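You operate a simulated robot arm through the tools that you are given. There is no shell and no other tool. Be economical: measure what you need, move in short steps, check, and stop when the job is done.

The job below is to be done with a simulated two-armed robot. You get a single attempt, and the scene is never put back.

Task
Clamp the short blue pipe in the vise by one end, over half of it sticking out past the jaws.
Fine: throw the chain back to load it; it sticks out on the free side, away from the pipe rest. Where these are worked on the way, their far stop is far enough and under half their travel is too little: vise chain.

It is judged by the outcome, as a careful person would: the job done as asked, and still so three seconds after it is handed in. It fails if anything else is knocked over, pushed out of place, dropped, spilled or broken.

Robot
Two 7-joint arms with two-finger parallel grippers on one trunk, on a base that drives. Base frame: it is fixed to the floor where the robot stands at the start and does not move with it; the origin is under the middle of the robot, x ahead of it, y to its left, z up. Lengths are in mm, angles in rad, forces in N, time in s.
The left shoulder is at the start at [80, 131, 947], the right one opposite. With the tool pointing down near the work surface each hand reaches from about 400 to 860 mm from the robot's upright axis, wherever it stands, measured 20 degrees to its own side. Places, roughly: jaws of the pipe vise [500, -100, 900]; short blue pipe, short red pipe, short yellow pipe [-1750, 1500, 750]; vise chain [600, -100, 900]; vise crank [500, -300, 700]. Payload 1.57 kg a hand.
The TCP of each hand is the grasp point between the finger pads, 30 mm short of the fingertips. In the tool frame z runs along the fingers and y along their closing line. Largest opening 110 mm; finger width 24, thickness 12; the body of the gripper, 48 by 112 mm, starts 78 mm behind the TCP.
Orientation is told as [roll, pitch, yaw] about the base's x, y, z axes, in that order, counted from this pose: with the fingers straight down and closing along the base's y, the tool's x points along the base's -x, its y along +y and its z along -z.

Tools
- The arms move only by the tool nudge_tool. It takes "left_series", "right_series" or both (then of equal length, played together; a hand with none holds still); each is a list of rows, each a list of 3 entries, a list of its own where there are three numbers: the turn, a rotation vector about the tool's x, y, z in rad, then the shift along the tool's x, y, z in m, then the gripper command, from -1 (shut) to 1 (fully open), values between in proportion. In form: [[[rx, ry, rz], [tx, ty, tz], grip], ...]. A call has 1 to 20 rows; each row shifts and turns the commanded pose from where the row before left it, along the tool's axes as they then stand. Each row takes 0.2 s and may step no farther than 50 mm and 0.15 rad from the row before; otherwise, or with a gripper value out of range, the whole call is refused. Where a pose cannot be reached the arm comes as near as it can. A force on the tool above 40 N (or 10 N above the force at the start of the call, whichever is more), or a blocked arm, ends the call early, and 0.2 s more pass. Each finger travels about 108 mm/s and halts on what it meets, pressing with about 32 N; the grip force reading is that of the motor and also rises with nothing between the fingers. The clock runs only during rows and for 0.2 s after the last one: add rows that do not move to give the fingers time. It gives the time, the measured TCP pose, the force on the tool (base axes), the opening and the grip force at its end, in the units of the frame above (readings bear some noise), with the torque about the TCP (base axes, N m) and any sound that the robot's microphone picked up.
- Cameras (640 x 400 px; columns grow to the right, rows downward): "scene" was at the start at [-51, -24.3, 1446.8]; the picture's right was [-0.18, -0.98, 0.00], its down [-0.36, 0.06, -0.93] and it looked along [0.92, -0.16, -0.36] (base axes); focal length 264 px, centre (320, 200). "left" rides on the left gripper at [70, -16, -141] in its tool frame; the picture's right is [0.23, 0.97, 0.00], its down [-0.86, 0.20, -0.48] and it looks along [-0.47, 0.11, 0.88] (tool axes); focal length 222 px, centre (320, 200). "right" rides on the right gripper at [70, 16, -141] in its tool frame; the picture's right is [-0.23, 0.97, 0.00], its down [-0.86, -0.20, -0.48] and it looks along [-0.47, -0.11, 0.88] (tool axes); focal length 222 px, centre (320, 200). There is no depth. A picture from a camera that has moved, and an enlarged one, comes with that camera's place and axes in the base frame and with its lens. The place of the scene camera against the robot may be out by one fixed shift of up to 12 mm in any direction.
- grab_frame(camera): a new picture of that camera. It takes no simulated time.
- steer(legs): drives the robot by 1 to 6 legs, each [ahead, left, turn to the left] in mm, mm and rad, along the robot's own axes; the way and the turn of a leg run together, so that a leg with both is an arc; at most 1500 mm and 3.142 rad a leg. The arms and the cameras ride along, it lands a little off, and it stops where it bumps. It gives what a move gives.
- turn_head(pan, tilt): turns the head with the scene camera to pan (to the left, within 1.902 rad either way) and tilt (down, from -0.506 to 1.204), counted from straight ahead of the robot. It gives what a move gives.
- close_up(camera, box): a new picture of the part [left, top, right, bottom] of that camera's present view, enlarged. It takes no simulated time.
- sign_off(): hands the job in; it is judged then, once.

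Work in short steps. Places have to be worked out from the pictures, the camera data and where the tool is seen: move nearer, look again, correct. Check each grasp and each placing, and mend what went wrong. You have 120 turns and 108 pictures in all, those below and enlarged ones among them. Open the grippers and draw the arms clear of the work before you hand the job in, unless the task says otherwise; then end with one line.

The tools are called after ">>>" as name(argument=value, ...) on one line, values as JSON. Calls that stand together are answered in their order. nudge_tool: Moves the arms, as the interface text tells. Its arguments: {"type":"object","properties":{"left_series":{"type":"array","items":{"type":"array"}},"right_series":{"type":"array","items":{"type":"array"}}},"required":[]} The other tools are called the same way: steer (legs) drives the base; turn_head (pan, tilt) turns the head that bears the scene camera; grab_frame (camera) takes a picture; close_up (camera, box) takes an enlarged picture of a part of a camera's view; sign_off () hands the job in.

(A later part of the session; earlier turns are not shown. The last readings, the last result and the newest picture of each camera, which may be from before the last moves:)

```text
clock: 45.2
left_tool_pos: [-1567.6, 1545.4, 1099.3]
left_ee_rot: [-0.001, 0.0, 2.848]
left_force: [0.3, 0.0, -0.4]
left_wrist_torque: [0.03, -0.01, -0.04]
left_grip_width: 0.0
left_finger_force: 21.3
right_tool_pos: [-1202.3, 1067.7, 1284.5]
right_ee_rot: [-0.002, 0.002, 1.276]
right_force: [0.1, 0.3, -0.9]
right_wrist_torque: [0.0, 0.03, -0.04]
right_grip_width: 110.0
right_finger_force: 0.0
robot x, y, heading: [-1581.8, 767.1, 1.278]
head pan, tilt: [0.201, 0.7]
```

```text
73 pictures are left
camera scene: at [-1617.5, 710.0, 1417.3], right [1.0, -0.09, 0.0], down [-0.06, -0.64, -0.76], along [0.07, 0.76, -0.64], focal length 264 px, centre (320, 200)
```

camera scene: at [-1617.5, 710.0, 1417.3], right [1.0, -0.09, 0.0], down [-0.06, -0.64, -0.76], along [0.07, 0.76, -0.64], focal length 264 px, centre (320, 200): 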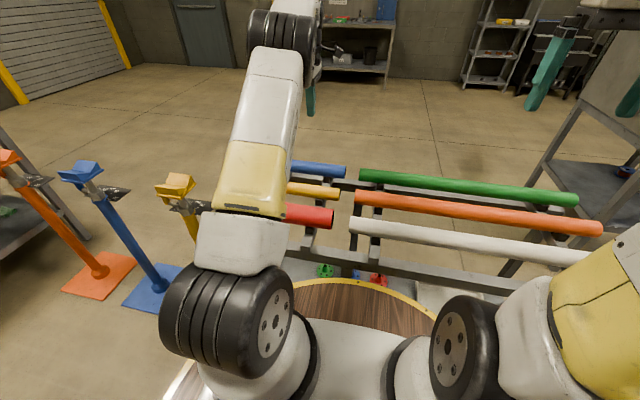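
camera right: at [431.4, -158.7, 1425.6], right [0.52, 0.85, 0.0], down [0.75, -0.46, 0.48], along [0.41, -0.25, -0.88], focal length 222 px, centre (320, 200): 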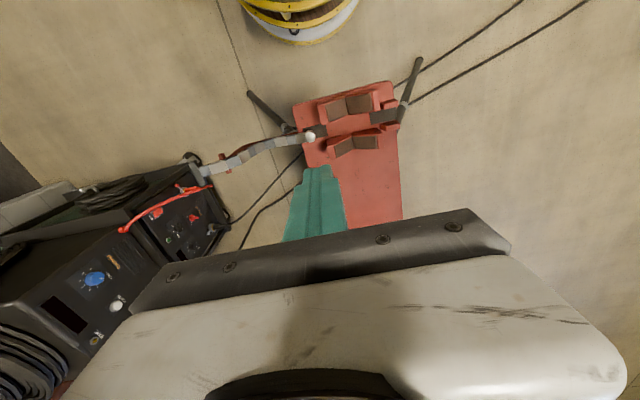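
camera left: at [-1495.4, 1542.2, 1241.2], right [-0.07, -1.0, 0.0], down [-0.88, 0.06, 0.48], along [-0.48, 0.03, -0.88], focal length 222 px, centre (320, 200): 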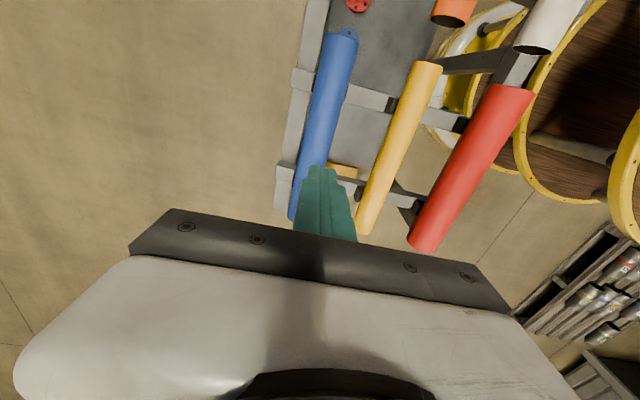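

The pipe slipped out and remains in its cradle: I likely pinched above its widest line. I measure its height and diameter anew from here.

>>> close_up(camera="left", box=[260, 20, 420, 240])

>>> close_up(camera="scene", box=[270, 140, 370, 210])

```text
1.82 times, centred on (340, 130) of left
camera zoom: at [-1495.4, 1542.2, 1241.2], right [-0.07, -1.0, 0.0], down [-0.88, 0.06, 0.48], along [-0.48, 0.03, -0.88], focal length 404 px, centre (284, 327)
```

zoom: 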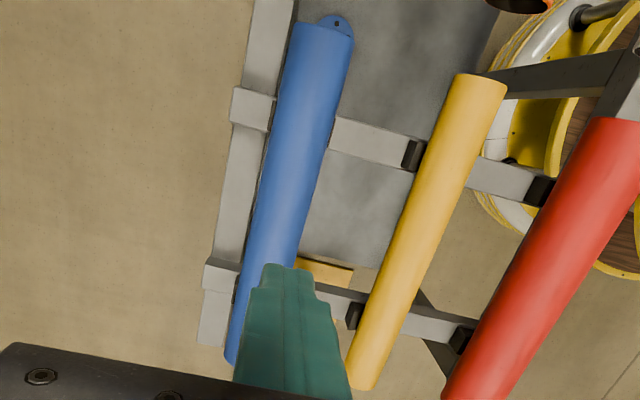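

```text
5.71 times, centred on (320, 175) of scene
camera zoom: at [-1617.5, 710.0, 1417.3], right [1.0, -0.09, 0.0], down [-0.06, -0.64, -0.76], along [0.07, 0.76, -0.64], focal length 1507 px, centre (320, 343)
```

zoom: 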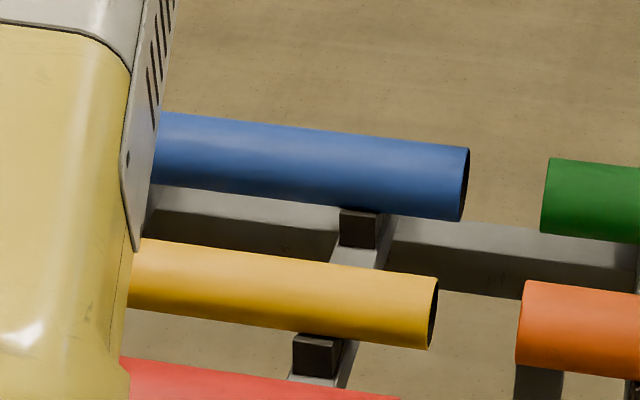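

Pipe centre is really near z≈864, d≈48. I reopen and go back down deeper (TCP z≈861), slightly closer to the pipe's middle.

>>> nudge_tool(left_series=[[[0, 0, 0], [-0.01, 0, 0], 1], [[0, 0, 0], [0, 0, 0.02], 1], [[0, 0, 0], [0, 0, 0.04], 1], [[0, 0, 0], [0, 0, 0.04], 1], [[0, 0, 0], [0, 0, 0.04], 1], [[0, 0, 0], [0, 0, 0.04], 0.6], [[0, 0, 0], [0, 0, 0.03], 0.6], [[0, 0, 0], [0, 0, 0.015], 0.6], [[0, 0, 0], [0, 0, 0.013], 0.6], [[0, 0, 0], [0, 0, 0], 0.6]])

>>> grab_frame(camera="left")

>>> close_up(camera="scene", box=[240, 110, 400, 210])

```text
clock: 47.4
left_tool_pos: [-1578.3, 1549.1, 861.2]
left_ee_rot: [0.001, 0.001, 2.846]
left_force: [0.0, -0.1, 0.5]
left_wrist_torque: [-0.01, 0.0, -0.03]
left_grip_width: 88.1
left_finger_force: 0.1
right_tool_pos: [-1202.1, 1065.6, 1285.4]
right_ee_rot: [-0.001, 0.001, 1.275]
right_force: [0.9, -0.1, -0.6]
right_wrist_torque: [0.0, 0.01, 0.0]
right_grip_width: 110.1
right_finger_force: 0.1
robot x, y, heading: [-1583.2, 769.6, 1.277]
head pan, tilt: [0.201, 0.7]
```

```text
70 pictures are left
camera left: at [-1506.3, 1545.0, 1002.9], right [-0.06, -1.0, 0.0], down [-0.88, 0.06, 0.48], along [-0.48, 0.03, -0.88], focal length 222 px, centre (320, 200)
```

left: 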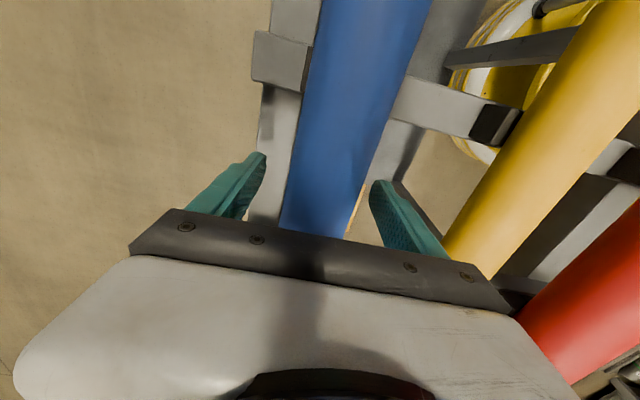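

```text
4.00 times, centred on (320, 160) of scene
camera zoom: at [-1617.5, 710.1, 1417.3], right [1.0, -0.09, 0.0], down [-0.06, -0.64, -0.76], along [0.07, 0.76, -0.64], focal length 1055 px, centre (320, 360)
```

zoom: 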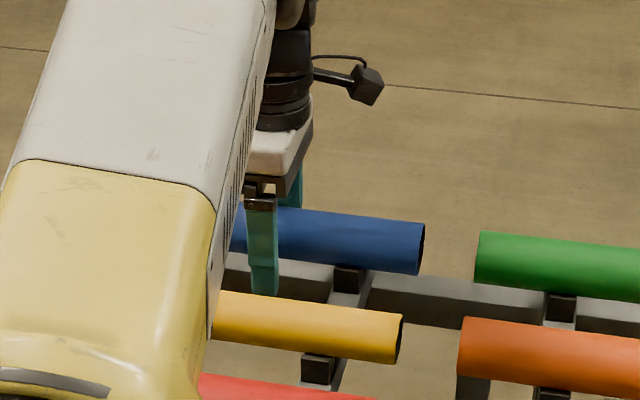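

Deeper now, tips below the pipe. I close firmly and lift 20 mm slowly, watching force and width.

>>> nudge_tool(left_series=[[[0, 0, 0], [0, 0, 0], 0], [[0, 0, 0], [0, 0, 0], -1], [[0, 0, 0], [0, 0, 0], -1], [[0, 0, 0], [0, 0, 0], -1], [[0, 0, 0], [0, 0, -0.005], -1], [[0, 0, 0], [0, 0, -0.005], -1], [[0, 0, 0], [0, 0, -0.005], -1], [[0, 0, 0], [0, 0, -0.005], -1], [[0, 0, 0], [0, 0, -0.005], -1], [[0, 0, 0], [0, 0, -0.005], -1]])

>>> grab_frame(camera="left")

```text
clock: 49.6
left_tool_pos: [-1578.4, 1547.9, 891.9]
left_ee_rot: [0.001, 0.0, 2.848]
left_force: [1.1, -0.5, -5.8]
left_wrist_torque: [-0.04, -0.06, 0.08]
left_grip_width: 47.8
left_finger_force: 31.5
right_tool_pos: [-1201.9, 1067.2, 1284.7]
right_ee_rot: [-0.002, 0.001, 1.277]
right_force: [-0.1, 0.4, -1.1]
right_wrist_torque: [-0.01, -0.01, -0.01]
right_grip_width: 110.0
right_finger_force: 0.1
robot x, y, heading: [-1581.2, 763.8, 1.278]
head pan, tilt: [0.201, 0.7]
```

```text
68 pictures are left
camera left: at [-1506.5, 1544.4, 1032.7], right [-0.06, -1.0, 0.0], down [-0.88, 0.06, 0.48], along [-0.48, 0.03, -0.88], focal length 222 px, centre (320, 200)
```

left: 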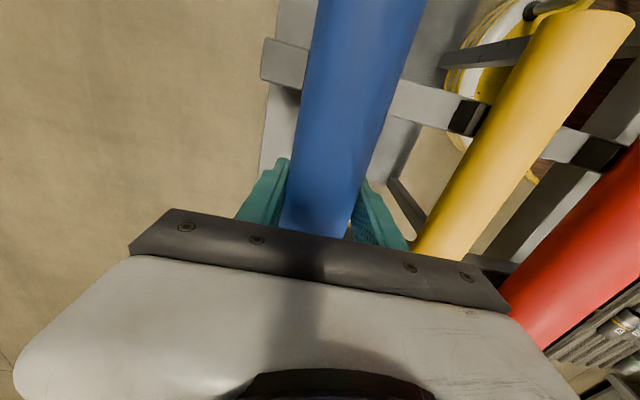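

Lifted, 5.8 N of weight on the hand and width holding at 47.8. I lift further gently.

>>> nudge_tool(left_series=[[[0, 0, 0], [0, 0, -0.01], -1], [[0, 0, 0], [0, 0, -0.015], -1], [[0, 0, 0], [0, 0, -0.015], -1], [[0, 0, 0], [0, 0, -0.015], -1], [[0, 0, 0], [0, 0, -0.015], -1], [[0, 0, 0], [0, 0, -0.02], -1], [[0, 0, 0], [0, 0, -0.02], -1], [[0, 0, 0], [0, 0, -0.02], -1], [[0, 0, 0], [0, 0, -0.02], -1], [[0, 0, 0], [0, 0, -0.02], -1], [[0, 0, 0], [0, 0, -0.02], -1], [[0, 0, 0], [0, 0, -0.02], -1], [[0, 0, 0], [0, 0, -0.01], -1]])

>>> grab_frame(camera="left")

>>> grab_frame(camera="scene")

```text
clock: 52.4
left_tool_pos: [-1577.6, 1548.3, 1111.3]
left_ee_rot: [-0.001, 0.0, 2.848]
left_force: [-0.1, -0.8, -5.6]
left_wrist_torque: [-0.03, -0.09, -0.02]
left_grip_width: 47.8
left_finger_force: 32.2
right_tool_pos: [-1202.0, 1066.8, 1285.0]
right_ee_rot: [-0.003, 0.001, 1.276]
right_force: [-0.6, 0.0, 0.2]
right_wrist_torque: [0.0, -0.04, -0.01]
right_grip_width: 110.0
right_finger_force: 0.0
robot x, y, heading: [-1582.5, 768.3, 1.281]
head pan, tilt: [0.201, 0.7]
```

```text
67 pictures are left
camera left: at [-1506.3, 1544.7, 1254.0], right [-0.06, -1.0, 0.0], down [-0.88, 0.06, 0.48], along [-0.48, 0.03, -0.88], focal length 222 px, centre (320, 200)
```

left: 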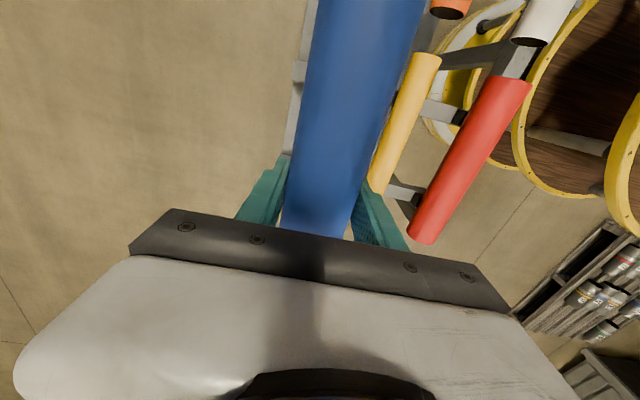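

```text
66 pictures are left
camera scene: at [-1617.5, 710.3, 1417.3], right [1.0, -0.09, 0.0], down [-0.06, -0.64, -0.76], along [0.07, 0.76, -0.64], focal length 264 px, centre (320, 200)
```

scene: 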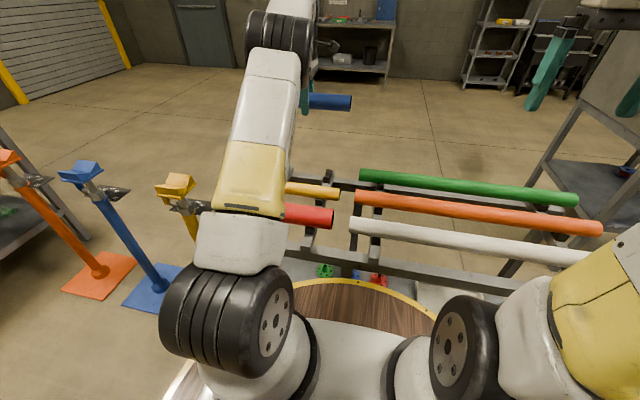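

The pipe is held level. I back away from the rack before turning.

>>> steer(legs=[[-450, 0, 0]])

>>> nudge_tool(left_series=[[[0, 0, 0.143], [0, 0, -0.005], -1], [[0, 0, 0.143], [0, 0, -0.005], -1], [[0, 0, 0.143], [0, 0, -0.005], -1], [[0, 0, 0.143], [0, 0, -0.005], -1], [[0, 0, 0.143], [0, 0, -0.005], -1], [[0, 0, 0.143], [0, 0, 0], -1], [[0, 0, 0.143], [0, 0, 0], -1], [[0, 0, 0.143], [0, 0, 0], -1], [[0, 0, 0.143], [0, 0, 0], -1], [[0, 0, 0.143], [0, 0, 0], -1], [[0, 0, 0.143], [0, 0, 0], -1], [[0, 0, 0], [0.02, 0, 0], -1], [[0, 0, 0], [0.025, 0, 0], -1], [[0, 0, 0], [0.025, 0, 0], -1], [[0, 0, 0], [0.025, 0, 0], -1], [[0, 0, 0], [0.025, 0, 0], -1], [[0, 0, 0], [0.02, 0, 0], -1], [[0, 0, 0], [0, 0, 0], -1]])

>>> grab_frame(camera="scene")

```text
clock: 55.2
left_tool_pos: [-1706.2, 1116.0, 1111.8]
left_ee_rot: [0.001, 0.0, 2.84]
left_force: [-0.8, -0.5, -5.6]
left_wrist_torque: [0.01, -0.08, -0.02]
left_grip_width: 47.9
left_finger_force: 32.1
right_tool_pos: [-1331.0, 630.7, 1287.0]
right_ee_rot: [-0.003, 0.002, 1.269]
right_force: [0.0, -0.1, 0.5]
right_wrist_torque: [-0.01, 0.02, 0.01]
right_grip_width: 110.0
right_finger_force: 0.1
robot x, y, heading: [-1714.7, 334.0, 1.272]
head pan, tilt: [0.201, 0.7]
```

```text
clock: 59.0
left_tool_pos: [-1747.5, 981.7, 1136.4]
left_ee_rot: [-0.001, 0.0, 1.267]
left_force: [-0.4, 0.2, -5.9]
left_wrist_torque: [-0.07, 0.0, 0.03]
left_grip_width: 47.9
left_finger_force: 31.7
right_tool_pos: [-1333.0, 631.9, 1285.9]
right_ee_rot: [-0.001, 0.002, 1.268]
right_force: [0.3, 0.6, -0.1]
right_wrist_torque: [-0.01, 0.0, 0.0]
right_grip_width: 110.0
right_finger_force: 0.1
robot x, y, heading: [-1714.4, 335.4, 1.271]
head pan, tilt: [0.201, 0.7]
```

```text
65 pictures are left
camera scene: at [-1749.9, 277.1, 1417.3], right [1.0, -0.1, 0.0], down [-0.06, -0.64, -0.76], along [0.08, 0.76, -0.64], focal length 264 px, centre (320, 200)
```

scene: 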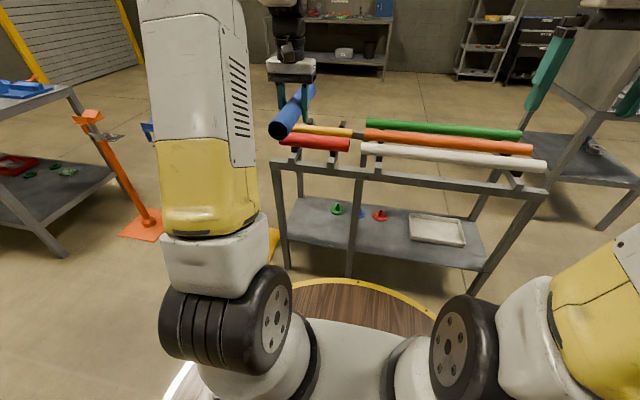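

Pipe now points forward. I turn to the vise heading (−0.32) and drive back, stopping short to look.

>>> steer(legs=[[0, 0, -1.591], [1290, 160, 0]])

>>> turn_head(pan=0.0, tilt=0.6)

>>> grab_frame(camera="scene")

>>> grab_frame(camera="right")

```text
clock: 69.4
left_tool_pos: [211.5, 66.6, 1137.2]
left_ee_rot: [0.0, 0.0, -0.355]
left_force: [-0.4, -0.1, -5.7]
left_wrist_torque: [0.03, 0.07, -0.02]
left_grip_width: 47.8
left_finger_force: 32.3
right_tool_pos: [-159.5, -332.5, 1285.9]
right_ee_rot: [-0.003, 0.001, -0.356]
right_force: [0.4, -1.1, -0.3]
right_wrist_torque: [-0.01, -0.03, 0.01]
right_grip_width: 110.0
right_finger_force: 0.0
robot x, y, heading: [-438.0, 68.0, -0.35]
head pan, tilt: [0.201, 0.7]
```

```text
clock: 70.1
left_tool_pos: [212.2, 66.2, 1136.6]
left_ee_rot: [0.0, 0.001, -0.354]
left_force: [0.2, -0.6, -5.2]
left_wrist_torque: [0.01, 0.06, -0.06]
left_grip_width: 48.0
left_finger_force: 31.9
right_tool_pos: [-159.4, -331.3, 1285.4]
right_ee_rot: [-0.002, 0.002, -0.354]
right_force: [0.4, 0.2, -0.3]
right_wrist_torque: [-0.01, 0.01, -0.01]
right_grip_width: 110.2
right_finger_force: 0.0
robot x, y, heading: [-432.1, 66.8, -0.346]
head pan, tilt: [0.0, 0.6]
```

```text
64 pictures are left
camera scene: at [-487.4, 75.8, 1425.9], right [-0.34, -0.94, 0.0], down [-0.53, 0.19, -0.82], along [0.77, -0.28, -0.57], focal length 264 px, centre (320, 200)
```

scene: 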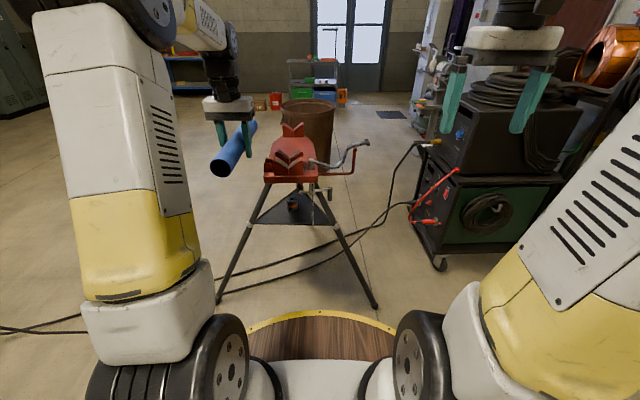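

```text
63 pictures are left
camera right: at [-217.2, -292.3, 1426.3], right [0.55, 0.83, 0.0], down [0.73, -0.48, 0.48], along [0.4, -0.27, -0.88], focal length 222 px, centre (320, 200)
```

right: 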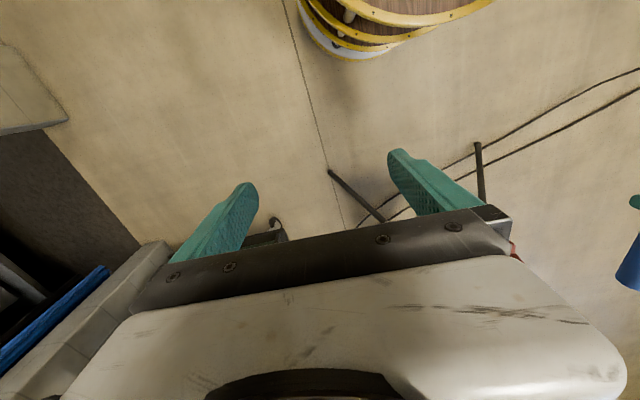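

I zoom on the vise and the thrown-back chain.

>>> close_up(camera="scene", box=[240, 110, 400, 210])

```text
4.00 times, centred on (320, 160) of scene
camera zoom: at [-487.4, 75.8, 1425.9], right [-0.34, -0.94, 0.0], down [-0.53, 0.19, -0.82], along [0.77, -0.28, -0.57], focal length 1055 px, centre (320, 360)
```

zoom: 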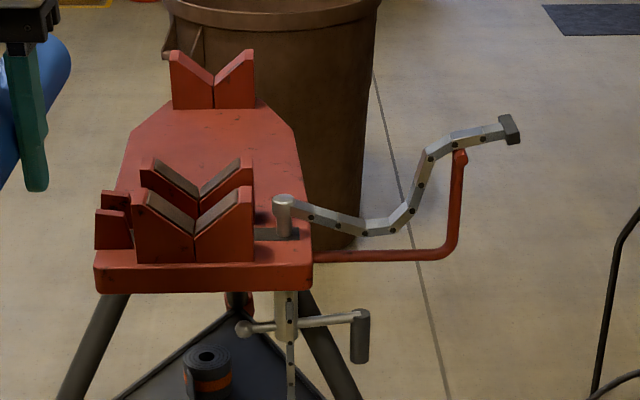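

Chain rests on the red hook at right, T near w≈-311 (hinge frame), z≈988; the tightening crank hangs below the hinge. I drive up to the working station.

>>> steer(legs=[[285, 30, 0.03]])

>>> grab_frame(camera="scene")

>>> grab_frame(camera="left")

```text
clock: 72.1
left_tool_pos: [489.7, 17.3, 1137.9]
left_ee_rot: [0.0, 0.001, -0.325]
left_force: [-0.2, 0.6, -5.2]
left_wrist_torque: [0.01, 0.1, 0.03]
left_grip_width: 48.0
left_finger_force: 31.9
right_tool_pos: [127.2, -389.2, 1285.5]
right_ee_rot: [-0.002, -0.001, -0.326]
right_force: [-0.6, -0.8, -0.4]
right_wrist_torque: [-0.01, 0.0, -0.01]
right_grip_width: 109.8
right_finger_force: 0.0
robot x, y, heading: [-159.4, 3.0, -0.322]
head pan, tilt: [0.0, 0.6]
```

```text
61 pictures are left
camera scene: at [-211.2, 9.0, 1425.9], right [-0.32, -0.95, 0.0], down [-0.54, 0.18, -0.82], along [0.78, -0.26, -0.57], focal length 264 px, centre (320, 200)
```

scene: 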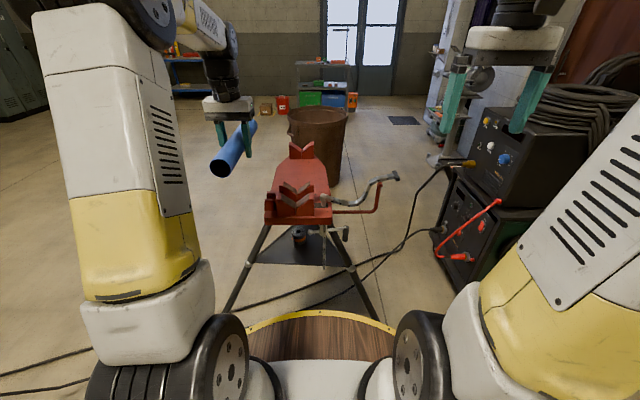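

```text
60 pictures are left
camera left: at [418.5, 25.5, 1279.6], right [0.1, 1.0, 0.0], down [0.87, -0.09, 0.48], along [0.48, -0.05, -0.88], focal length 222 px, centre (320, 200)
```

left: 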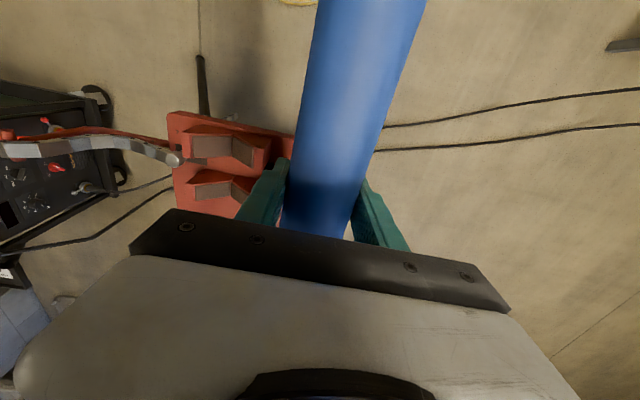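

I'm in place; TCP u≈459, w≈171. I zoom the left and scene cameras on the jaws to fix the V line.

>>> close_up(camera="left", box=[150, 100, 310, 220])

>>> close_up(camera="scene", box=[250, 135, 350, 215])

```text
3.33 times, centred on (230, 160) of left
camera zoom: at [418.5, 25.5, 1279.6], right [0.1, 1.0, 0.0], down [0.87, -0.09, 0.48], along [0.48, -0.05, -0.88], focal length 740 px, centre (620, 333)
```

zoom: 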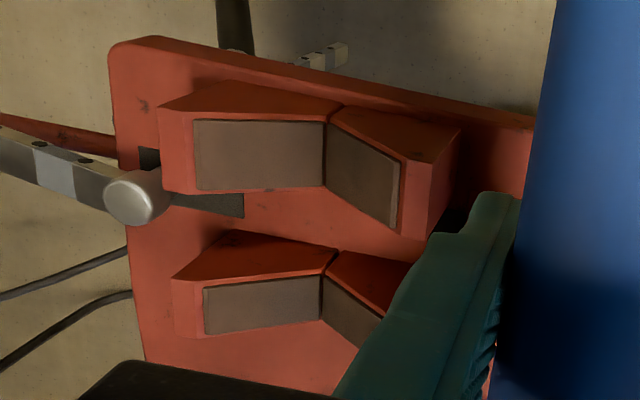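

```text
5.00 times, centred on (300, 175) of scene
camera zoom: at [-211.2, 9.0, 1425.9], right [-0.32, -0.95, 0.0], down [-0.54, 0.18, -0.82], along [0.78, -0.26, -0.57], focal length 1318 px, centre (420, 325)
```

zoom: 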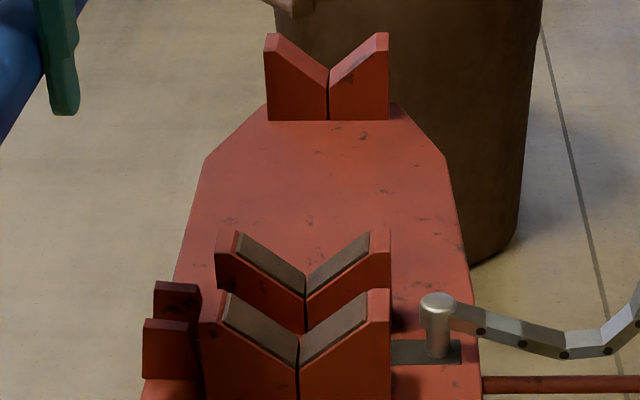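

V line is at w≈28 with its bottom near z≈886, jaws span u≈508–631; the pipe's front end will reach u≈625. I move over the V line and descend to just above.

>>> nudge_tool(left_series=[[[0, 0, 0], [0, -0.024, 0], -1], [[0, 0, 0], [-0.003, -0.03, 0], -1], [[0, 0, 0], [0, -0.03, 0], -1], [[0, 0, 0], [0, -0.03, 0], -1], [[0, 0, 0], [0, -0.028, 0], -1], [[0, 0, 0], [0, 0, 0.02], -1], [[0, 0, 0], [0, 0, 0.03], -1], [[0, 0, 0], [0, 0, 0.03], -1], [[0, 0, 0], [0, 0, 0.03], -1], [[0, 0, 0], [0, 0, 0.03], -1], [[0, 0, 0], [0, 0, 0.025], -1], [[0, 0, 0], [0, 0, 0.015], -1], [[0, 0, 0], [0, 0, 0], -1]])

>>> close_up(camera="scene", box=[220, 100, 400, 230])

>>> grab_frame(camera="left")

>>> grab_frame(camera="right")

```text
clock: 74.9
left_tool_pos: [444.2, -118.4, 958.2]
left_ee_rot: [-0.001, -0.001, -0.326]
left_force: [-0.8, 0.4, -5.9]
left_wrist_torque: [0.03, 0.06, -0.03]
left_grip_width: 47.9
left_finger_force: 32.3
right_tool_pos: [128.5, -388.9, 1285.1]
right_ee_rot: [-0.003, 0.002, -0.327]
right_force: [-0.3, -0.4, 0.9]
right_wrist_torque: [-0.01, -0.01, -0.01]
right_grip_width: 110.2
right_finger_force: 0.1
robot x, y, heading: [-162.5, 2.2, -0.332]
head pan, tilt: [0.0, 0.6]
```

```text
3.08 times, centred on (310, 165) of scene
camera zoom: at [-211.1, 8.9, 1425.9], right [-0.32, -0.95, 0.0], down [-0.54, 0.18, -0.82], along [0.78, -0.26, -0.57], focal length 811 px, centre (351, 308)
```

zoom: 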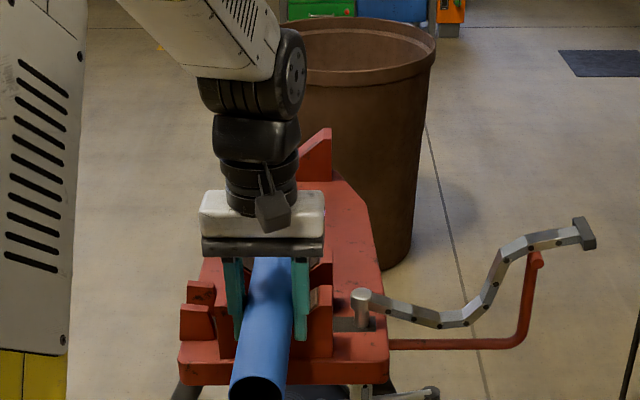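

```text
56 pictures are left
camera left: at [375.5, -110.0, 1100.3], right [0.1, 1.0, 0.0], down [0.87, -0.09, 0.48], along [0.48, -0.05, -0.88], focal length 222 px, centre (320, 200)
```

left: 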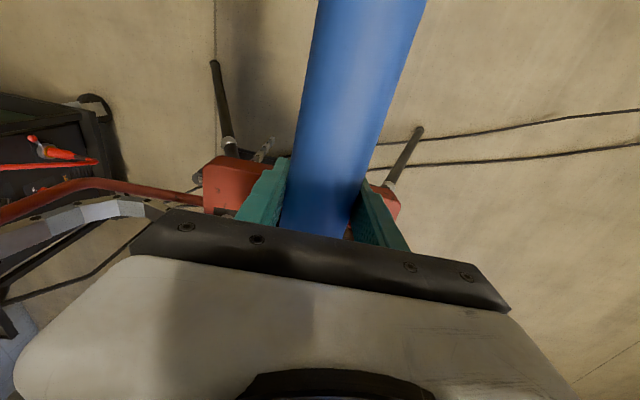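

```text
55 pictures are left
camera right: at [69.2, -351.8, 1426.3], right [0.53, 0.85, 0.0], down [0.75, -0.46, 0.48], along [0.4, -0.25, -0.88], focal length 222 px, centre (320, 200)
```

right: 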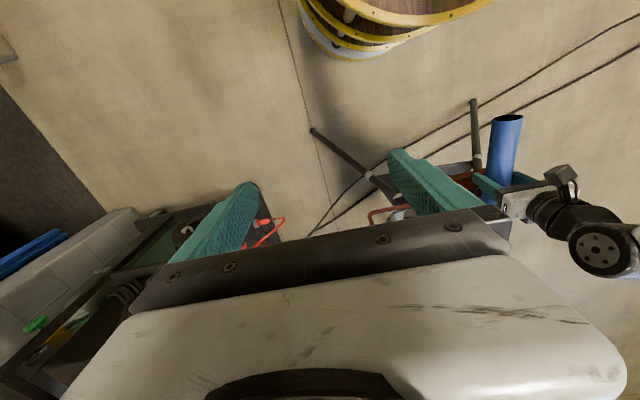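

Aligned (u≈459, w≈27.5). I lower in small steps, first to z≈928.

>>> nudge_tool(left_series=[[[0, 0, 0], [0, 0, 0.01], -1], [[0, 0, 0], [0, 0, 0.008], -1], [[0, 0, 0], [0, 0, 0.006], -1], [[0, 0, 0], [0, 0, 0.006], -1], [[0, 0, 0], [0, 0, 0], -1]])

```text
clock: 76.1
left_tool_pos: [446.7, -116.1, 927.2]
left_ee_rot: [0.001, -0.002, -0.324]
left_force: [1.2, 3.3, 3.8]
left_wrist_torque: [-0.2, -0.74, 0.86]
left_grip_width: 47.9
left_finger_force: 32.0
right_tool_pos: [127.8, -388.9, 1286.1]
right_ee_rot: [-0.002, 0.0, -0.326]
right_force: [0.4, 0.3, -1.3]
right_wrist_torque: [-0.02, 0.02, -0.02]
right_grip_width: 109.9
right_finger_force: 0.0
robot x, y, heading: [-158.2, 4.5, -0.318]
head pan, tilt: [0.0, 0.6]
```

Contact has started, pushed toward +w (left). I shift 3 mm left and lower a little more.

>>> nudge_tool(left_series=[[[0, 0, 0], [0, 0.003, 0.002], -1], [[0, 0, 0], [0, 0.001, 0.002], -1], [[0, 0, 0], [0, 0, 0.002], -1], [[0, 0, 0], [0, 0, 0], -1]])

>>> close_up(camera="scene", box=[250, 130, 370, 230])

```text
clock: 77.1
left_tool_pos: [445.2, -116.7, 922.4]
left_ee_rot: [-0.001, -0.001, -0.327]
left_force: [-11.8, -14.7, 18.1]
left_wrist_torque: [-0.17, -0.87, -0.7]
left_grip_width: 47.7
left_finger_force: 31.9
right_tool_pos: [125.7, -390.0, 1285.7]
right_ee_rot: [-0.002, 0.0, -0.329]
right_force: [-0.3, -0.1, -0.2]
right_wrist_torque: [-0.02, 0.0, 0.03]
right_grip_width: 109.9
right_finger_force: 0.0
robot x, y, heading: [-157.3, 2.0, -0.325]
head pan, tilt: [0.0, 0.6]
```

```text
4.00 times, centred on (310, 180) of scene
camera zoom: at [-212.3, 8.3, 1425.9], right [-0.32, -0.95, 0.0], down [-0.54, 0.18, -0.83], along [0.78, -0.26, -0.56], focal length 1055 px, centre (360, 280)
```

zoom: 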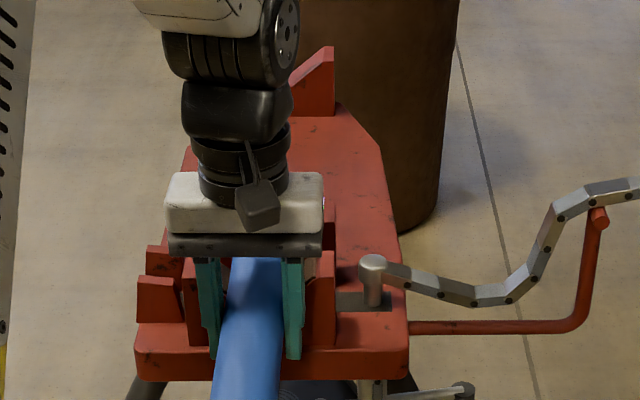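

Now seated, but pushed the other way (left slope). I ease back 2 mm to balance.

>>> nudge_tool(left_series=[[[0, 0, 0], [0, -0.002, 0], -1], [[0, 0, 0], [0, 0, 0], -1], [[0, 0, 0], [0, 0, 0], -1]])

```text
clock: 77.9
left_tool_pos: [445.7, -116.7, 922.5]
left_ee_rot: [-0.002, 0.0, -0.327]
left_force: [-15.8, -15.1, 14.7]
left_wrist_torque: [-0.1, -0.81, -0.66]
left_grip_width: 47.5
left_finger_force: 32.2
right_tool_pos: [125.8, -390.2, 1286.0]
right_ee_rot: [-0.001, 0.0, -0.328]
right_force: [0.6, 0.6, 0.9]
right_wrist_torque: [0.0, -0.03, 0.03]
right_grip_width: 110.2
right_finger_force: 0.1
robot x, y, heading: [-160.0, 0.3, -0.323]
head pan, tilt: [0.0, 0.6]
```

Still a 19 N side load; I ease 3 mm further right and check whether it relaxes.

>>> nudge_tool(left_series=[[[0, 0, 0], [0.001, -0.0015, 0], -1], [[0, 0, 0], [0.001, -0.0015, 0], -1], [[0, 0, 0], [0, 0, 0], -1]])

```text
clock: 78.7
left_tool_pos: [446.2, -116.7, 921.6]
left_ee_rot: [0.001, -0.001, -0.323]
left_force: [5.1, -7.9, 11.5]
left_wrist_torque: [-0.09, -0.76, -0.31]
left_grip_width: 47.8
left_finger_force: 32.2
right_tool_pos: [129.1, -389.8, 1285.4]
right_ee_rot: [0.001, 0.0, -0.327]
right_force: [-0.5, 0.3, 0.1]
right_wrist_torque: [0.02, 0.02, 0.0]
right_grip_width: 110.1
right_finger_force: 0.0
robot x, y, heading: [-160.8, 3.5, -0.325]
head pan, tilt: [0.0, 0.6]
```

Side load balanced. The contact torque suggests only the front jaw edge carries the pipe (nose slightly high), so I pitch it nose-down a touch.

>>> nudge_tool(left_series=[[[0, 0.008, 0], [0, 0, 0], -1], [[0, 0.008, 0], [0, 0, 0], -1], [[0, 0, 0], [0, 0, 0], -1]])

>>> grab_frame(camera="scene")

```text
clock: 79.5
left_tool_pos: [444.6, -116.9, 921.7]
left_ee_rot: [0.002, 0.016, -0.325]
left_force: [6.5, -0.4, 11.7]
left_wrist_torque: [-0.19, -0.71, 0.14]
left_grip_width: 47.9
left_finger_force: 31.8
right_tool_pos: [127.5, -388.9, 1284.7]
right_ee_rot: [-0.002, 0.0, -0.326]
right_force: [0.2, 0.0, -0.1]
right_wrist_torque: [0.01, 0.01, -0.04]
right_grip_width: 109.7
right_finger_force: 0.1
robot x, y, heading: [-160.2, -0.1, -0.324]
head pan, tilt: [0.0, 0.6]
```

```text
53 pictures are left
camera scene: at [-211.3, 9.1, 1425.9], right [-0.32, -0.95, 0.0], down [-0.54, 0.18, -0.83], along [0.78, -0.26, -0.56], focal length 264 px, centre (320, 200)
```

scene: 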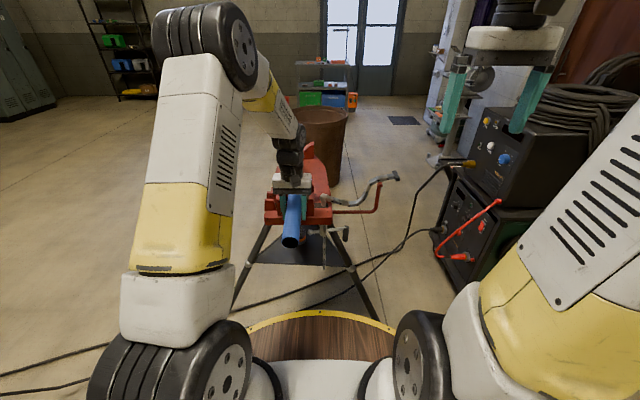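

The pipe settles in the V (pads let it pivot). Now I bring the right hand, closed and pitched level along u, to the right of the chain's T.

>>> nudge_tool(right_series=[[[0, 0, 0], [-0.0396, -0.009, 0.015], -1], [[0, 0, 0], [-0.0396, -0.009, 0.015], -1], [[0, 0, 0], [-0.0396, -0.009, 0.015], -1], [[0, 0, 0], [-0.0396, -0.009, 0.015], -1], [[0, 0, 0], [-0.0396, -0.009, 0.015], -1], [[0, 0, 0], [-0.0396, -0.009, 0.015], -1], [[0, 0, 0], [-0.0396, -0.009, 0.015], -1], [[0, 0, 0], [-0.0396, -0.009, 0.015], -1], [[0, -0.15, 0], [0, 0, 0], -1], [[0, -0.15, 0], [0, 0, 0], -1], [[0, -0.15, 0], [0, 0, 0], -1], [[0, -0.15, 0], [0, 0, 0], -1], [[0, -0.15, 0], [0, 0, 0], -1], [[0, -0.15, 0], [0, 0, 0], -1], [[0, -0.15, 0], [0, 0, 0], -1], [[0, -0.15, 0], [0, 0, 0], -1], [[0, 0, 0], [0, 0, 0], -1]])

>>> grab_frame(camera="right")

>>> grab_frame(camera="scene")

```text
clock: 83.1
left_tool_pos: [443.5, -116.3, 921.6]
left_ee_rot: [-0.002, 0.016, -0.326]
left_force: [0.8, 6.5, 0.0]
left_wrist_torque: [-0.1, -0.2, 0.23]
left_grip_width: 47.8
left_finger_force: 31.8
right_tool_pos: [403.1, -559.1, 1165.2]
right_ee_rot: [-0.009, -1.199, -0.317]
right_force: [-0.4, 0.1, 0.0]
right_wrist_torque: [0.03, -0.04, 0.02]
right_grip_width: 0.0
right_finger_force: 20.9
robot x, y, heading: [-160.3, 0.8, -0.323]
head pan, tilt: [0.0, 0.6]
```

```text
52 pictures are left
camera right: at [262.4, -493.9, 1151.6], right [0.39, 0.9, 0.21], down [-0.19, -0.14, 0.97], along [0.9, -0.42, 0.12], focal length 222 px, centre (320, 200)
```

right: 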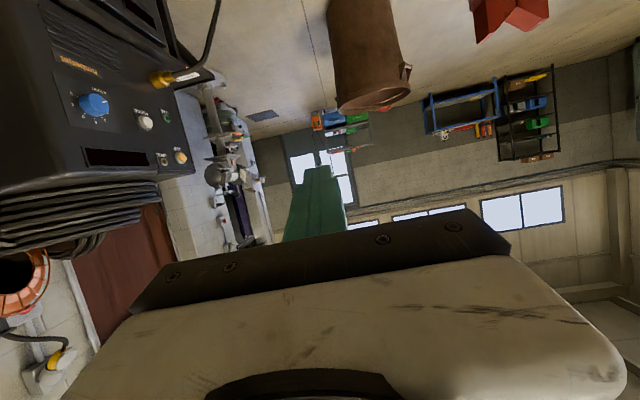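

```text
51 pictures are left
camera scene: at [-211.3, 9.2, 1425.9], right [-0.32, -0.95, 0.0], down [-0.54, 0.18, -0.82], along [0.78, -0.26, -0.57], focal length 264 px, centre (320, 200)
```

scene: 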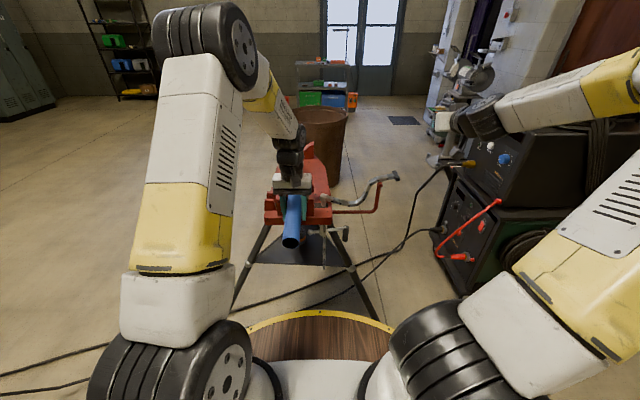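

Right TCP at u≈559, w≈-403. The welder is beyond y<-950, clear. I descend beside the T to z≈928.

>>> nudge_tool(right_series=[[[0, 0, 0], [0.0365, 0, 0.0142], -1], [[0, 0, 0], [0.0365, 0, 0.0142], -1], [[0, 0, 0], [0.0365, 0, 0.0142], -1], [[0, 0, 0], [0.0365, 0, 0.0142], -1], [[0, 0, 0], [0.0365, 0, 0.0142], -1], [[0, 0, 0], [0.0365, 0, 0.0142], -1], [[0, 0, 0], [0, 0, 0], -1]])

>>> grab_frame(camera="right")

>>> close_up(camera="scene", box=[240, 100, 560, 300])

```text
clock: 84.7
left_tool_pos: [444.9, -118.2, 920.6]
left_ee_rot: [0.001, 0.016, -0.327]
left_force: [1.0, 6.1, -1.6]
left_wrist_torque: [-0.05, -0.1, 0.22]
left_grip_width: 47.8
left_finger_force: 32.3
right_tool_pos: [403.5, -559.1, 930.7]
right_ee_rot: [-0.005, -1.198, -0.321]
right_force: [0.3, -0.1, 0.7]
right_wrist_torque: [0.01, 0.02, 0.0]
right_grip_width: 0.1
right_finger_force: 21.3
robot x, y, heading: [-156.2, 4.2, -0.325]
head pan, tilt: [0.0, 0.6]
```

```text
50 pictures are left
camera right: at [262.6, -494.1, 917.8], right [0.39, 0.9, 0.21], down [-0.19, -0.14, 0.97], along [0.9, -0.42, 0.11], focal length 222 px, centre (320, 200)
```

right: 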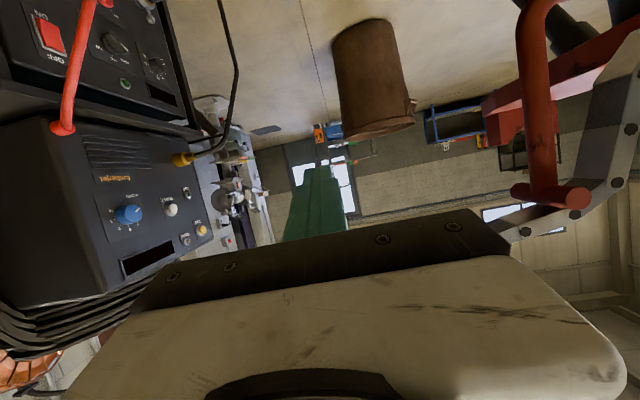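

```text
2.00 times, centred on (400, 200) of scene
camera zoom: at [-211.1, 9.1, 1425.9], right [-0.32, -0.95, 0.0], down [-0.54, 0.18, -0.82], along [0.78, -0.26, -0.57], focal length 527 px, centre (160, 200)
```

zoom: 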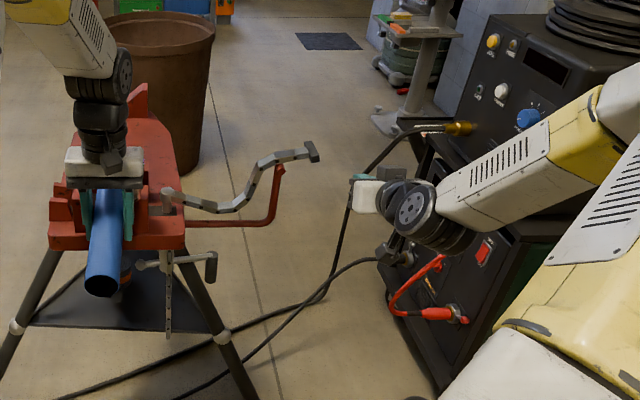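

Hook post measured at w≈-261 (u≈554), handle rising from there to the T at w≈-311. I slide the finger bar in under the handle between hook and T (w≈-291).

>>> nudge_tool(right_series=[[[0, 0, 0], [0, 0.03, 0], -1], [[0, 0, 0], [0, 0.03, 0], -1], [[0, 0, 0], [0, 0.03, 0], -1], [[0, 0, 0], [0, 0.022, 0], -1], [[0, 0, 0], [0, 0, 0], -1]])

>>> grab_frame(camera="right")

>>> close_up(camera="scene", box=[320, 140, 460, 240])

```text
clock: 85.9
left_tool_pos: [445.1, -117.2, 921.6]
left_ee_rot: [0.001, 0.015, -0.326]
left_force: [1.7, 4.2, 0.5]
left_wrist_torque: [-0.16, -0.2, 0.16]
left_grip_width: 47.7
left_finger_force: 32.0
right_tool_pos: [440.0, -454.8, 930.1]
right_ee_rot: [-0.006, -1.198, -0.32]
right_force: [-0.1, 0.2, -0.2]
right_wrist_torque: [-0.01, -0.01, -0.02]
right_grip_width: 0.0
right_finger_force: 21.5
robot x, y, heading: [-160.3, 3.2, -0.328]
head pan, tilt: [0.0, 0.6]
```

```text
48 pictures are left
camera right: at [298.7, -389.1, 916.2], right [0.39, 0.9, 0.21], down [-0.19, -0.14, 0.97], along [0.9, -0.42, 0.12], focal length 222 px, centre (320, 200)
```

right: 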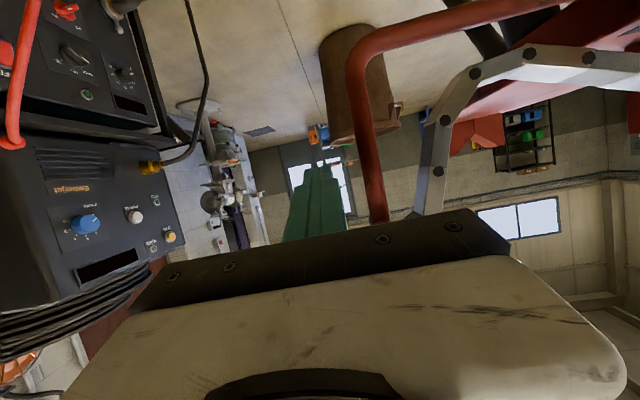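

```text
4.00 times, centred on (390, 190) of scene
camera zoom: at [-211.2, 9.0, 1425.9], right [-0.32, -0.95, 0.0], down [-0.54, 0.18, -0.82], along [0.78, -0.26, -0.57], focal length 1055 px, centre (40, 240)
```

zoom: 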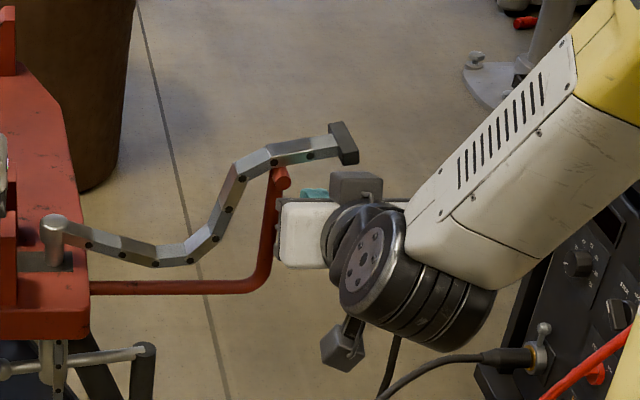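

The finger bar sits under the handle, outside the hook post. I lift along the hinge arc to about 105°.

>>> nudge_tool(right_series=[[[0, 0, 0], [-0.028, 0, -0.0109], -1], [[0, 0, 0], [-0.0201, 0.007, -0.0078], -1], [[0, 0, 0], [-0.0201, 0.007, -0.0078], -1], [[0, 0, 0], [-0.0183, 0.0111, -0.0071], -1], [[0, 0, 0], [-0.0183, 0.0111, -0.0071], -1], [[0, 0, 0], [-0.016, 0.0149, -0.0062], -1], [[0, 0, 0], [-0.016, 0.0149, -0.0062], -1], [[0, 0, 0], [-0.01295, 0.0179, -0.005], -1], [[0, 0, 0], [-0.01295, 0.0179, -0.005], -1], [[0, 0, 0], [-0.0093, 0.0203, -0.0036], -1], [[0, 0, 0], [-0.0093, 0.0203, -0.0036], -1]])

>>> close_up(camera="scene", box=[220, 60, 460, 240])

>>> grab_frame(camera="right")

```text
clock: 88.3
left_tool_pos: [444.1, -117.8, 922.0]
left_ee_rot: [0.001, 0.017, -0.326]
left_force: [-1.8, 3.9, -0.1]
left_wrist_torque: [-0.04, -0.05, 0.1]
left_grip_width: 47.9
left_finger_force: 32.7
right_tool_pos: [484.8, -317.1, 1118.0]
right_ee_rot: [-0.006, -1.187, -0.319]
right_force: [-14.5, 15.0, -32.5]
right_wrist_torque: [-0.65, -0.66, 0.01]
right_grip_width: 0.0
right_finger_force: 21.1
robot x, y, heading: [-162.6, 3.2, -0.324]
head pan, tilt: [0.0, 0.6]
```

```text
2.22 times, centred on (340, 150) of scene
camera zoom: at [-211.1, 9.3, 1425.9], right [-0.32, -0.95, 0.0], down [-0.54, 0.18, -0.82], along [0.78, -0.26, -0.57], focal length 586 px, centre (276, 311)
```

zoom: 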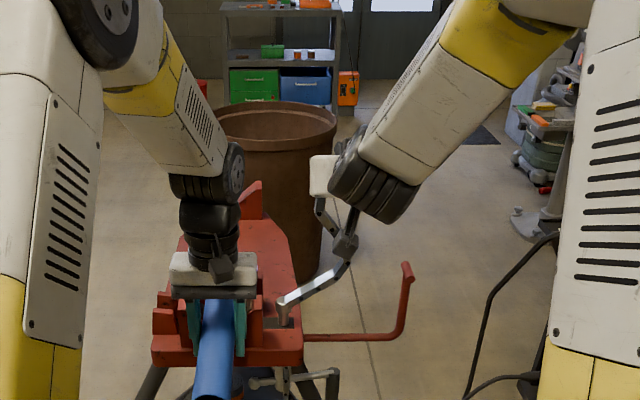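

```text
45 pictures are left
camera right: at [342.6, -252.8, 1105.8], right [0.39, 0.9, 0.21], down [-0.18, -0.15, 0.97], along [0.9, -0.42, 0.1], focal length 222 px, centre (320, 200)
```

right: 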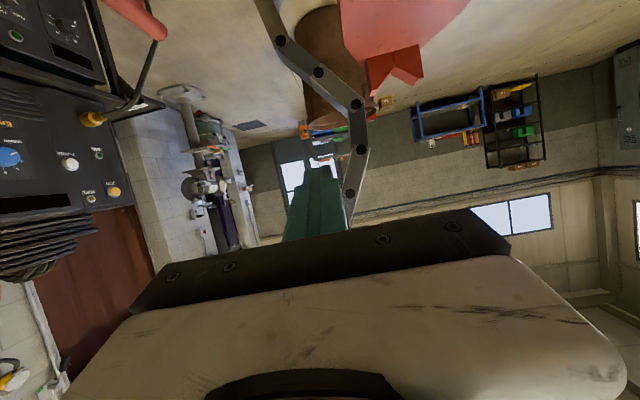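

The bar is wedged outward against the T (32 N downward pull), so my radius is a bit long. I drop 10 mm to relax, then yaw the hand left in place so it comes from the right side, clear of the left gripper.

>>> nudge_tool(right_series=[[[0, 0, 0], [0.006, 0, 0.0022], -1], [[0, 0, 0], [0.006, 0, 0.0022], -1], [[-0.112, 0, -0.0434], [0, 0, 0], -1], [[-0.112, 0, -0.0434], [0, 0, 0], -1], [[-0.112, 0, -0.0434], [0, 0, 0], -1], [[-0.112, 0, -0.0434], [0, 0, 0], -1], [[-0.112, 0, -0.0434], [0, 0, 0], -1], [[-0.112, 0, -0.0434], [0, 0, 0], -1], [[0, 0, 0], [0, 0, 0], -1]])

>>> close_up(camera="scene", box=[220, 60, 460, 240])

>>> grab_frame(camera="right")

```text
clock: 90.3
left_tool_pos: [443.9, -116.7, 921.2]
left_ee_rot: [-0.001, 0.018, -0.326]
left_force: [1.9, 3.1, -2.8]
left_wrist_torque: [-0.08, -0.07, 0.14]
left_grip_width: 47.4
left_finger_force: 32.1
right_tool_pos: [485.9, -321.0, 1111.2]
right_ee_rot: [0.002, -1.198, 0.39]
right_force: [2.7, -1.8, 0.3]
right_wrist_torque: [-0.02, 0.01, -0.02]
right_grip_width: 0.0
right_finger_force: 21.3
robot x, y, heading: [-156.7, 1.0, -0.33]
head pan, tilt: [0.0, 0.6]
```

```text
2.22 times, centred on (340, 150) of scene
camera zoom: at [-211.0, 9.0, 1425.9], right [-0.32, -0.95, 0.0], down [-0.54, 0.18, -0.82], along [0.78, -0.26, -0.57], focal length 586 px, centre (276, 311)
```

zoom: 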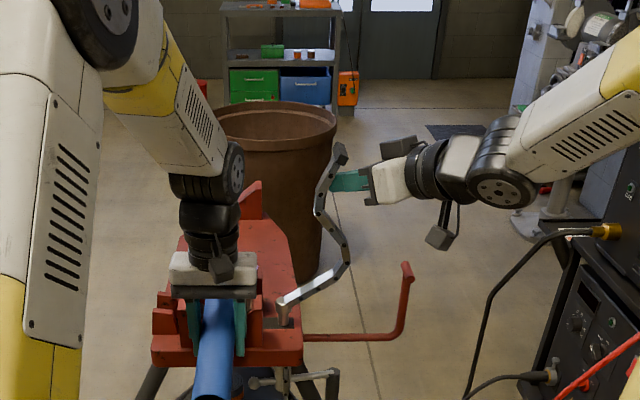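

```text
43 pictures are left
camera right: at [336.9, -365.4, 1097.6], right [-0.3, 0.93, 0.21], down [-0.05, -0.24, 0.97], along [0.95, 0.28, 0.11], focal length 222 px, centre (320, 200)
```

right: 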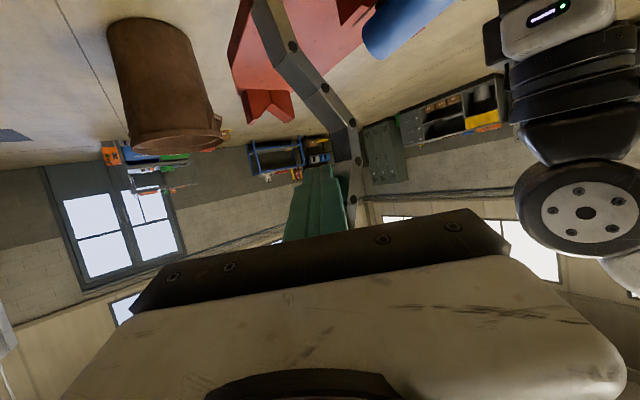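

The hand now comes from the right, and the chain is near vertical. I yaw a bit more and push it left over the top in small steps.

>>> nudge_tool(right_series=[[[-0.0932, 0, -0.0362], [0, 0, 0], -1], [[-0.0932, 0, -0.0362], [0, 0, 0], -1], [[-0.0932, 0, -0.0362], [0, 0, 0], -1], [[0, 0, 0], [-0.0061, 0.0106, 0.0158], -1], [[0, 0, 0], [-0.0061, 0.0106, 0.0158], -1], [[0, 0, 0], [-0.0061, 0.0106, 0.0158], -1], [[0, 0, 0], [-0.0061, 0.0106, 0.0158], -1]])

>>> close_up(camera="scene", box=[220, 60, 460, 240])

```text
clock: 91.9
left_tool_pos: [444.5, -118.4, 921.6]
left_ee_rot: [0.001, 0.018, -0.326]
left_force: [3.7, 5.3, -0.4]
left_wrist_torque: [-0.09, -0.15, 0.31]
left_grip_width: 47.8
left_finger_force: 31.4
right_tool_pos: [509.9, -242.2, 1110.8]
right_ee_rot: [0.002, -1.198, 0.691]
right_force: [0.2, 0.2, -0.3]
right_wrist_torque: [0.03, 0.01, 0.02]
right_grip_width: 0.0
right_finger_force: 21.1
robot x, y, heading: [-161.1, 1.8, -0.323]
head pan, tilt: [0.0, 0.6]
```

```text
2.22 times, centred on (340, 150) of scene
camera zoom: at [-211.2, 9.0, 1425.9], right [-0.32, -0.95, 0.0], down [-0.54, 0.18, -0.82], along [0.78, -0.26, -0.57], focal length 586 px, centre (276, 311)
```

zoom: 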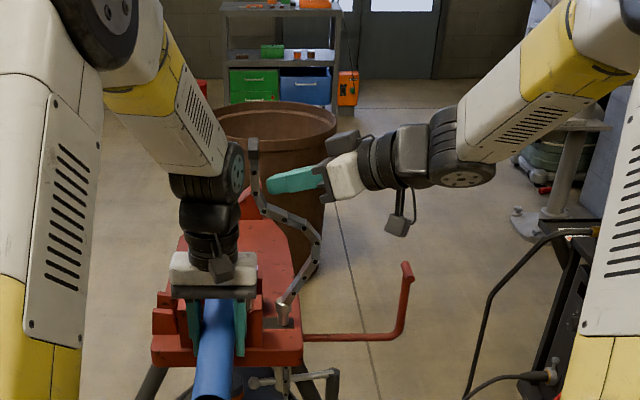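

Chain is nearly at tipping. Three more pushes left.

>>> nudge_tool(right_series=[[[0, 0, 0], [-0.0061, 0.0106, 0.0158], -1], [[0, 0, 0], [-0.0061, 0.0106, 0.0158], -1], [[0, 0, 0], [-0.003, 0.0053, 0.008], -1], [[0, 0, 0], [0, 0, 0], -1]])

>>> close_up(camera="scene", box=[220, 60, 460, 240])

```text
clock: 92.9
left_tool_pos: [443.7, -116.5, 921.3]
left_ee_rot: [-0.002, 0.018, -0.327]
left_force: [1.3, 4.2, -0.1]
left_wrist_torque: [-0.07, -0.16, 0.22]
left_grip_width: 47.5
left_finger_force: 32.0
right_tool_pos: [528.7, -195.5, 1112.0]
right_ee_rot: [0.0, -1.197, 0.691]
right_force: [-0.5, 0.8, 0.2]
right_wrist_torque: [0.01, -0.02, -0.04]
right_grip_width: 0.0
right_finger_force: 21.4
robot x, y, heading: [-165.7, -2.7, -0.325]
head pan, tilt: [0.0, 0.6]
```

```text
2.22 times, centred on (340, 150) of scene
camera zoom: at [-211.1, 9.1, 1425.9], right [-0.32, -0.95, 0.0], down [-0.54, 0.18, -0.82], along [0.78, -0.26, -0.57], focal length 586 px, centre (276, 311)
```

zoom: 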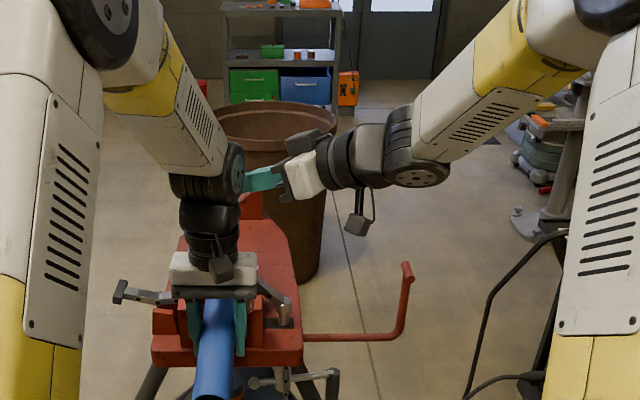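

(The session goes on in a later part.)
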